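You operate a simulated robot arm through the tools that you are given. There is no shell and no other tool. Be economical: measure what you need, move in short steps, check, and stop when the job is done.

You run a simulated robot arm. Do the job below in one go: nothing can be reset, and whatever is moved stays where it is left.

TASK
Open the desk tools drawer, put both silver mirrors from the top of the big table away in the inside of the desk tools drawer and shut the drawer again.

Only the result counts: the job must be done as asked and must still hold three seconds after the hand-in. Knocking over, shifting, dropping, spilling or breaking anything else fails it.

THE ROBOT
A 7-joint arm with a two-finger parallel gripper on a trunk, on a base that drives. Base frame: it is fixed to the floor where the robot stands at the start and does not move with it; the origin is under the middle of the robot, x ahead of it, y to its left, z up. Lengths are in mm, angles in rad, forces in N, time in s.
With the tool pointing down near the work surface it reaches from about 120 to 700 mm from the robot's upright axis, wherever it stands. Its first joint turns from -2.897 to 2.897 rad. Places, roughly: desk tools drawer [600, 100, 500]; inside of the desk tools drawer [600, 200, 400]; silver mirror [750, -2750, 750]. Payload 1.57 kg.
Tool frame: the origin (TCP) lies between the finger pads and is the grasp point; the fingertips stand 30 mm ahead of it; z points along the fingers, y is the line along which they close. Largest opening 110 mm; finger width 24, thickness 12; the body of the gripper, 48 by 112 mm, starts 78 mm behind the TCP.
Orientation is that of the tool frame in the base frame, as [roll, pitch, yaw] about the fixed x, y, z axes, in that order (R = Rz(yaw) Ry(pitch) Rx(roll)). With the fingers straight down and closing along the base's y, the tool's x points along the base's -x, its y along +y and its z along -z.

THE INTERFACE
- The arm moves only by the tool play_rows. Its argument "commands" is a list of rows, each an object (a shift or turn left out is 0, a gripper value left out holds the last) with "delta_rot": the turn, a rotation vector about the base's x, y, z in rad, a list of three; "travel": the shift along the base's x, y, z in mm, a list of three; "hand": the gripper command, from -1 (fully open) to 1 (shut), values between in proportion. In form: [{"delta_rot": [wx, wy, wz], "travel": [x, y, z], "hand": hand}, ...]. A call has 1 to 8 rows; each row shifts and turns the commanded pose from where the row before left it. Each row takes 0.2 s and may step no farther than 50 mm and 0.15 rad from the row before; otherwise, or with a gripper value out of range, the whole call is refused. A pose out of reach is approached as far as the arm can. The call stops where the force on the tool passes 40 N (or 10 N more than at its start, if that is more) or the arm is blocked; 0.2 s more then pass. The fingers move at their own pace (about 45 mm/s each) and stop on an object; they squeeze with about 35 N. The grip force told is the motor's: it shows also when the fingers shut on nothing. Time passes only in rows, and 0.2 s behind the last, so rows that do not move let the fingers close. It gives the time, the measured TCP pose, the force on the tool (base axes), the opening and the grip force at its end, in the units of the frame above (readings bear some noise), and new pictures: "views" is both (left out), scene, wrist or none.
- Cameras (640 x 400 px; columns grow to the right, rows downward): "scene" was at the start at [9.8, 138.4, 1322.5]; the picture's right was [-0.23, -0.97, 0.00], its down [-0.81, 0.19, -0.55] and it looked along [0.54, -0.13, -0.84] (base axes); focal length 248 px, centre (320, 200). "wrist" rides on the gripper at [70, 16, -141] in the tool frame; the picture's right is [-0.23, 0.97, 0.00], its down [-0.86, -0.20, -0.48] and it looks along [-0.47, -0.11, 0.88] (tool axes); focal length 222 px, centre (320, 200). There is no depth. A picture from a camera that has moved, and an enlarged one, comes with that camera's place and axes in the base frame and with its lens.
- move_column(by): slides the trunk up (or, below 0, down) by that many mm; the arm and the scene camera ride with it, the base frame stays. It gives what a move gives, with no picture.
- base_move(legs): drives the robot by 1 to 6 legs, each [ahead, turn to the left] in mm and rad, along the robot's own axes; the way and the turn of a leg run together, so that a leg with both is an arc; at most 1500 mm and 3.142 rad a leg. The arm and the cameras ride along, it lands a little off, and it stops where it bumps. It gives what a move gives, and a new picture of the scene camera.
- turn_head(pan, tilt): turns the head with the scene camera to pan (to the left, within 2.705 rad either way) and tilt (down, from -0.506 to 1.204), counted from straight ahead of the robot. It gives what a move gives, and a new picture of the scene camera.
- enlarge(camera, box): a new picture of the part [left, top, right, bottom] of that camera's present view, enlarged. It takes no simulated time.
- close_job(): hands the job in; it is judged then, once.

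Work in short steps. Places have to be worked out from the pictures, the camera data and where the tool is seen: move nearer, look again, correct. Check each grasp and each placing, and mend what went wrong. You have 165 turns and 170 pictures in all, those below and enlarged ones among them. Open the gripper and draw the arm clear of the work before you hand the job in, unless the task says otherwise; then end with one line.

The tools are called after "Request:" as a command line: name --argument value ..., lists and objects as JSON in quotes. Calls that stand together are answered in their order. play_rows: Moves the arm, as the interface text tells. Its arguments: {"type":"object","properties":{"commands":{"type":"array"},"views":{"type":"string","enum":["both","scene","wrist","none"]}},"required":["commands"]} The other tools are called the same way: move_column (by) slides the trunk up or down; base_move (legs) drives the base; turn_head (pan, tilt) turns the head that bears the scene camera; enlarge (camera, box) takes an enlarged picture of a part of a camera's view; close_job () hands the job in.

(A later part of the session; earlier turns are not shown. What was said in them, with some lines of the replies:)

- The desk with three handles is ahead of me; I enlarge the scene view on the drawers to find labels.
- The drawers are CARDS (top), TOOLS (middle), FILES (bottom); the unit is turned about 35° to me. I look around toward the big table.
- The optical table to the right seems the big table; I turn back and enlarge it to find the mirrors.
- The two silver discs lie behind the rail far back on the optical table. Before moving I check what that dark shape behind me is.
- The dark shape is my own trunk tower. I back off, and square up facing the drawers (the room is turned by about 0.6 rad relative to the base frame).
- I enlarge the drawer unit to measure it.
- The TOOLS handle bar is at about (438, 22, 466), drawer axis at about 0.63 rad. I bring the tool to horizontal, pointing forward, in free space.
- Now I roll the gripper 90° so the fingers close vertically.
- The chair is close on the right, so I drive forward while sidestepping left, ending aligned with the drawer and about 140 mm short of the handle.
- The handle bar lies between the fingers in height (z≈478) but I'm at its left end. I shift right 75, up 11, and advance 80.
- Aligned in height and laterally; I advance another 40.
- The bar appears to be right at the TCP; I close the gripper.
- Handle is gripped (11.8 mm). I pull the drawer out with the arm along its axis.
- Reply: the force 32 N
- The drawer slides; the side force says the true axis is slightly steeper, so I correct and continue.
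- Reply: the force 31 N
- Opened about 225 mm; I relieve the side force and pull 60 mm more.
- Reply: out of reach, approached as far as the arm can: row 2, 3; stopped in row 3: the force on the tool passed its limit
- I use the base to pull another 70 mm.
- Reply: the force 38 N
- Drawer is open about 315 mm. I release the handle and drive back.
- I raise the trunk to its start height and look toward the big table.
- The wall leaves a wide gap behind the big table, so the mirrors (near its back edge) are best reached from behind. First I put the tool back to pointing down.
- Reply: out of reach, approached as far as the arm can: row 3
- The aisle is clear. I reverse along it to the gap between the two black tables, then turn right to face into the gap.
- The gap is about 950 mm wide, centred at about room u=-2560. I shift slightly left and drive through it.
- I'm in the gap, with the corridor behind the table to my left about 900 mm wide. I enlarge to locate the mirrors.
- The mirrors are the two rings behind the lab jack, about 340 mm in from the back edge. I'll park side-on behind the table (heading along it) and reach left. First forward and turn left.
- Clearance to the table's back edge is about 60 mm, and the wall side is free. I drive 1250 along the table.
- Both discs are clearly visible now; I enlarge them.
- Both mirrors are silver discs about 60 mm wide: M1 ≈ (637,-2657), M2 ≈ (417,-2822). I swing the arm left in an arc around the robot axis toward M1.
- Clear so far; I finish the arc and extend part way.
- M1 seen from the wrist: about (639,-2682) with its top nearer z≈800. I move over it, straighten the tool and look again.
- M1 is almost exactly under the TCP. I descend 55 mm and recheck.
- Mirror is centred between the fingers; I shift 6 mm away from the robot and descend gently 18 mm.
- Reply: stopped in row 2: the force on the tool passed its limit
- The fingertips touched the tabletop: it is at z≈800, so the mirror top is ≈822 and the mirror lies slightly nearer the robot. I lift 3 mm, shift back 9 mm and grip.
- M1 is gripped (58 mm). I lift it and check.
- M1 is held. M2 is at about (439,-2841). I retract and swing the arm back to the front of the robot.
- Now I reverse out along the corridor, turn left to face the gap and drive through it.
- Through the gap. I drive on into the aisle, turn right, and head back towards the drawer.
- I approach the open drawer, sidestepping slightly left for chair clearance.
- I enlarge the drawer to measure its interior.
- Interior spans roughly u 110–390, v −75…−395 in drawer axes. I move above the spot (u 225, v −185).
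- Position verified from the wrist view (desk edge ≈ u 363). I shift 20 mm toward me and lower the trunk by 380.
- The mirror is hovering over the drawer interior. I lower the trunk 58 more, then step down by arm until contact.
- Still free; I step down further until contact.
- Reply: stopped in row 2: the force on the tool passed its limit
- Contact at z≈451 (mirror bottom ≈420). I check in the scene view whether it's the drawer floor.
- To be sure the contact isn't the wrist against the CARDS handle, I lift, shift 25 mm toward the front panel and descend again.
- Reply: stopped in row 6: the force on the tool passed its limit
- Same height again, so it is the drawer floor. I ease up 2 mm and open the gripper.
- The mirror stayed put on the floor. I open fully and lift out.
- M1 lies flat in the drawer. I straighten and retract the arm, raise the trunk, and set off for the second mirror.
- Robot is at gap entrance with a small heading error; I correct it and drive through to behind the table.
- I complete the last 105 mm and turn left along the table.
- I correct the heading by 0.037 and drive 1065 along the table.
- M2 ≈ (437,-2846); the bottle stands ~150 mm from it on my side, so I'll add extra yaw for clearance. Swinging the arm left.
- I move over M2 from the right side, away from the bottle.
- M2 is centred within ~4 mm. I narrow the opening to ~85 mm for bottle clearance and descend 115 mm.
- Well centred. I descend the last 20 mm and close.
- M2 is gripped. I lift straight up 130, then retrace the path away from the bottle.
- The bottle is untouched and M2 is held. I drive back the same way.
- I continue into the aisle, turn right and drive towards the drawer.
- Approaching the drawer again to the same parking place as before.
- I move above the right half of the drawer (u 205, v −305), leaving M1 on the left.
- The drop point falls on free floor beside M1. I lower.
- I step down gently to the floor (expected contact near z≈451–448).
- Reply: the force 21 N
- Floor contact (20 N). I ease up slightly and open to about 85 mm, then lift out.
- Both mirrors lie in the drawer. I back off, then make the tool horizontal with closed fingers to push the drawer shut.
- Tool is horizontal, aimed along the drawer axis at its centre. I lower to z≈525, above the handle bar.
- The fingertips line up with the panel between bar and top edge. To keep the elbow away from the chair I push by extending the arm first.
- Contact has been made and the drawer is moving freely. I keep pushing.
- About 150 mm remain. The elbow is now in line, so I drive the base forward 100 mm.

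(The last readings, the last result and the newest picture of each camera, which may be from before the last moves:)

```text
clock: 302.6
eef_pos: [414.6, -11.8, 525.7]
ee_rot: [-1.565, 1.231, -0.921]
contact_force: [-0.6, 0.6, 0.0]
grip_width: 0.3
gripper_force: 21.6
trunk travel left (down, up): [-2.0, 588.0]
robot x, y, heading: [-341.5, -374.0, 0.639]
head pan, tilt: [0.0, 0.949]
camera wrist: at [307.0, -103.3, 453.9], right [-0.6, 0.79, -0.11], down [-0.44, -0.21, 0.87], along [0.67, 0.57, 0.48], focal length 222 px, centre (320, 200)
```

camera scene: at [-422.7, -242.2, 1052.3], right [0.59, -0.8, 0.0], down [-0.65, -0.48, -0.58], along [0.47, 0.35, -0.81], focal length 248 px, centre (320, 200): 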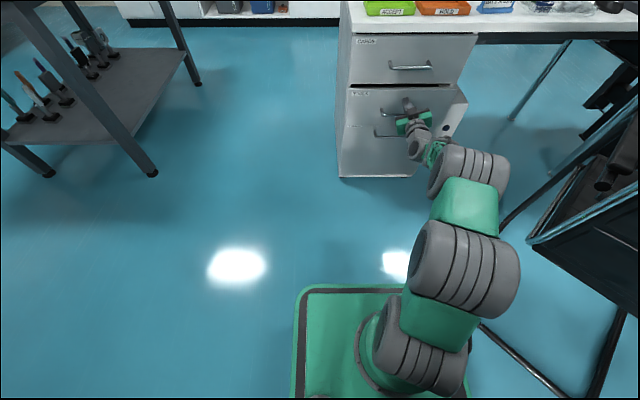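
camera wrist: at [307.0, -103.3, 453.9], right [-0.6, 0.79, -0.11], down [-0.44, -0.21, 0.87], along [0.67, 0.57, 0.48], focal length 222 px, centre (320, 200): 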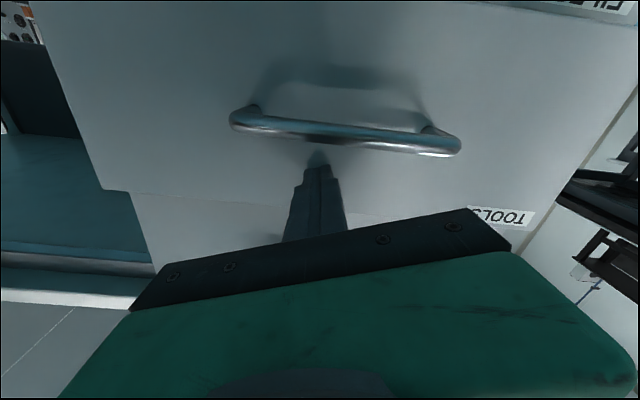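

About 40 mm left; I push in small steps until the force rises.

Request:
play_rows --commands '[{"travel": [8, 6, 0]}, {"travel": [8, 6, 0]}, {"travel": [8, 6, 0]}, {"travel": [5, 3.5, 0]}, {"travel": [5, 3.5, 0]}, {"travel": [5, 3.5, 0]}]' --views "both"

```text
clock: 303.4
eef_pos: [435.9, 3.5, 525.1]
ee_rot: [-1.563, 1.231, -0.915]
contact_force: [-15.1, -7.6, 4.5]
grip_width: 0.1
gripper_force: 21.2
trunk travel left (down, up): [-2.0, 588.0]
robot x, y, heading: [-342.3, -374.3, 0.634]
head pan, tilt: [0.0, 0.949]
stopped in row 3: the force on the tool passed its limit (the readings are from after the stop); the commanded pose is now the measured one
camera scene: at [-423.8, -242.8, 1052.4], right [0.59, -0.8, 0.0], down [-0.65, -0.48, -0.58], along [0.47, 0.35, -0.81], focal length 248 px, centre (320, 200)
camera wrist: at [327.5, -89.0, 454.1], right [-0.6, 0.79, -0.11], down [-0.44, -0.21, 0.87], along [0.67, 0.57, 0.48], focal length 222 px, centre (320, 200)
```

scene: 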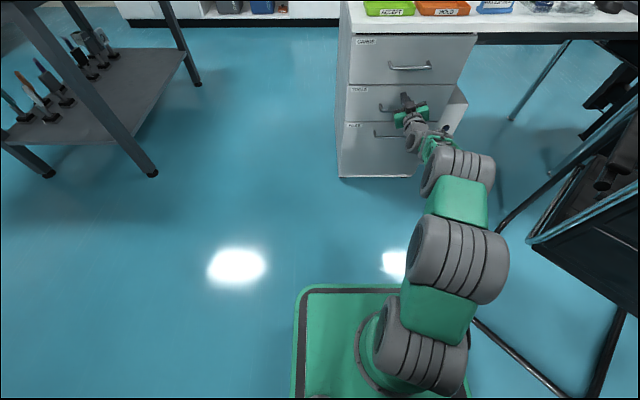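
wrist: 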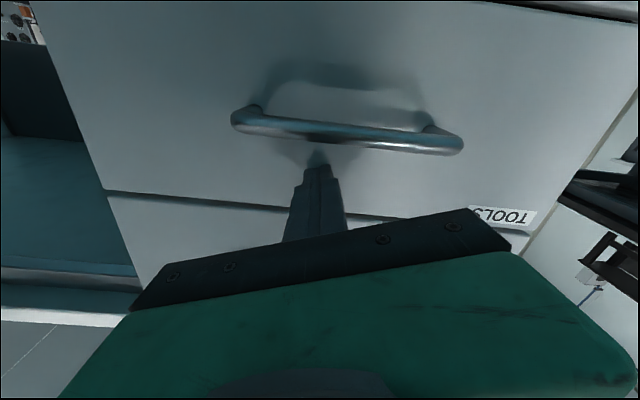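

The force stopped it; I check if the front is flush.

Request:
enlarge --camera "scene" --box '[330, 20, 490, 190]'

Request:
play_rows --commands '[{"travel": [4, 3, 0]}, {"travel": [4, 3, 0]}, {"travel": [4, 3, 0]}]' --views "none"

```text
2.35 times, centred on (410, 105) of scene
camera zoom: at [-423.8, -242.8, 1052.4], right [0.59, -0.8, 0.0], down [-0.65, -0.48, -0.58], along [0.47, 0.35, -0.81], focal length 583 px, centre (108, 424)
```

zoom: 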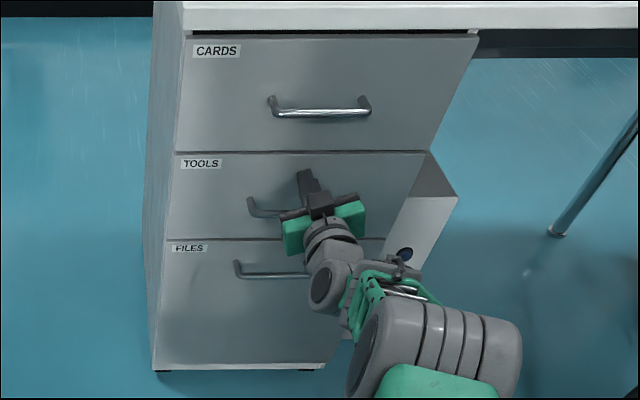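

```text
clock: 303.7
eef_pos: [436.7, 3.2, 527.2]
ee_rot: [-1.561, 1.233, -0.915]
contact_force: [-23.7, -12.7, 6.8]
grip_width: 0.2
gripper_force: 21.4
trunk travel left (down, up): [-2.0, 588.0]
robot x, y, heading: [-345.6, -376.4, 0.637]
head pan, tilt: [0.0, 0.949]
stopped in row 1: the force on the tool passed its limit (the readings are from after the stop); the commanded pose is now the measured one
```

The drawer is flush and at its stop. I back the arm off gently and drive away, then verify.

Request:
play_rows --commands '[{"travel": [-8, -6, 0]}, {"travel": [-32, -24, 0]}]' --views "none"

Request:
base_move --legs '[[-250, 0]]'

Request:
play_rows --commands '[{"hand": -1}, {"hand": -1}, {"hand": -1}, {"hand": -1}, {"hand": -1}, {"hand": -1}]' --views "wrist"

Request:
enlarge --camera "scene" --box '[310, 0, 470, 140]'

```text
clock: 304.3
eef_pos: [397.1, -25.1, 521.8]
ee_rot: [-1.575, 1.232, -0.93]
contact_force: [-0.1, -0.4, -0.9]
grip_width: 0.0
gripper_force: 21.6
trunk travel left (down, up): [-2.0, 588.0]
robot x, y, heading: [-341.9, -373.4, 0.631]
head pan, tilt: [0.0, 0.949]
```

```text
clock: 306.1
eef_pos: [196.0, -174.5, 521.7]
ee_rot: [-1.572, 1.23, -0.926]
contact_force: [0.1, 0.0, 0.3]
grip_width: 0.2
gripper_force: 21.3
trunk travel left (down, up): [-2.0, 588.0]
robot x, y, heading: [-546.6, -527.5, 0.637]
head pan, tilt: [0.0, 0.949]
camera scene: at [-625.5, -391.9, 1052.3], right [0.59, -0.8, 0.0], down [-0.65, -0.48, -0.58], along [0.47, 0.35, -0.81], focal length 248 px, centre (320, 200)
```

scene: 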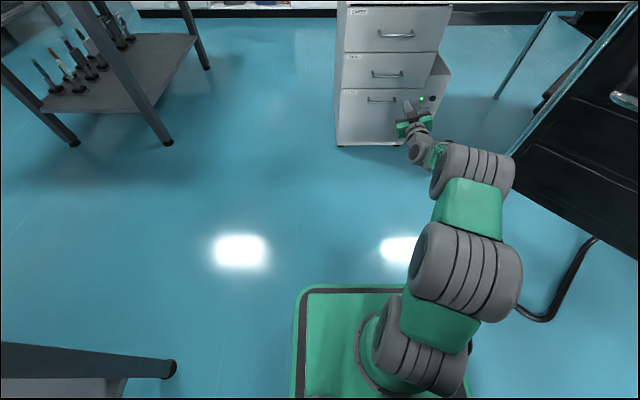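

```text
clock: 307.5
eef_pos: [193.7, -174.6, 522.7]
ee_rot: [-1.572, 1.23, -0.925]
contact_force: [-0.7, 0.2, 0.3]
grip_width: 110.1
gripper_force: 0.1
trunk travel left (down, up): [-2.0, 588.0]
robot x, y, heading: [-548.2, -521.5, 0.636]
head pan, tilt: [0.0, 0.949]
camera wrist: at [85.3, -266.9, 450.8], right [-0.6, 0.79, -0.11], down [-0.44, -0.21, 0.87], along [0.67, 0.57, 0.48], focal length 222 px, centre (320, 200)
```

wrist: 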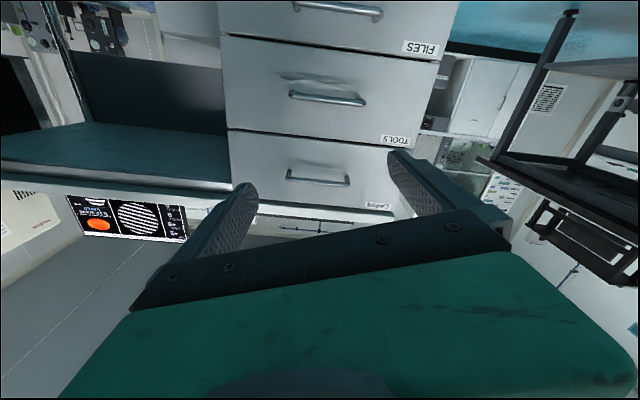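

```text
2.86 times, centred on (390, 70) of scene
camera zoom: at [-625.5, -391.9, 1052.3], right [0.59, -0.8, 0.0], down [-0.65, -0.48, -0.58], along [0.47, 0.35, -0.81], focal length 707 px, centre (120, 571)
```

zoom: 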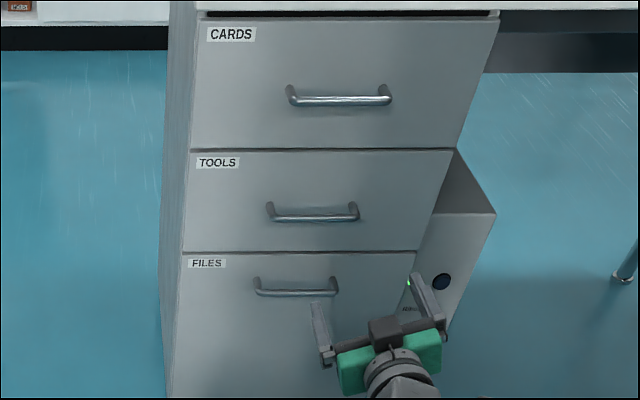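

The drawer is flush with the others, both mirrors are inside, the gripper is open and the arm is clear. I hand the job in.

Request:
close_job

```text
The job is handed in.
```

I put both silver mirrors from the big table into the desk tools drawer and shut it. The drawer front is flush, the gripper is open and the arm is clear, and I saw nothing else moved or knocked over.
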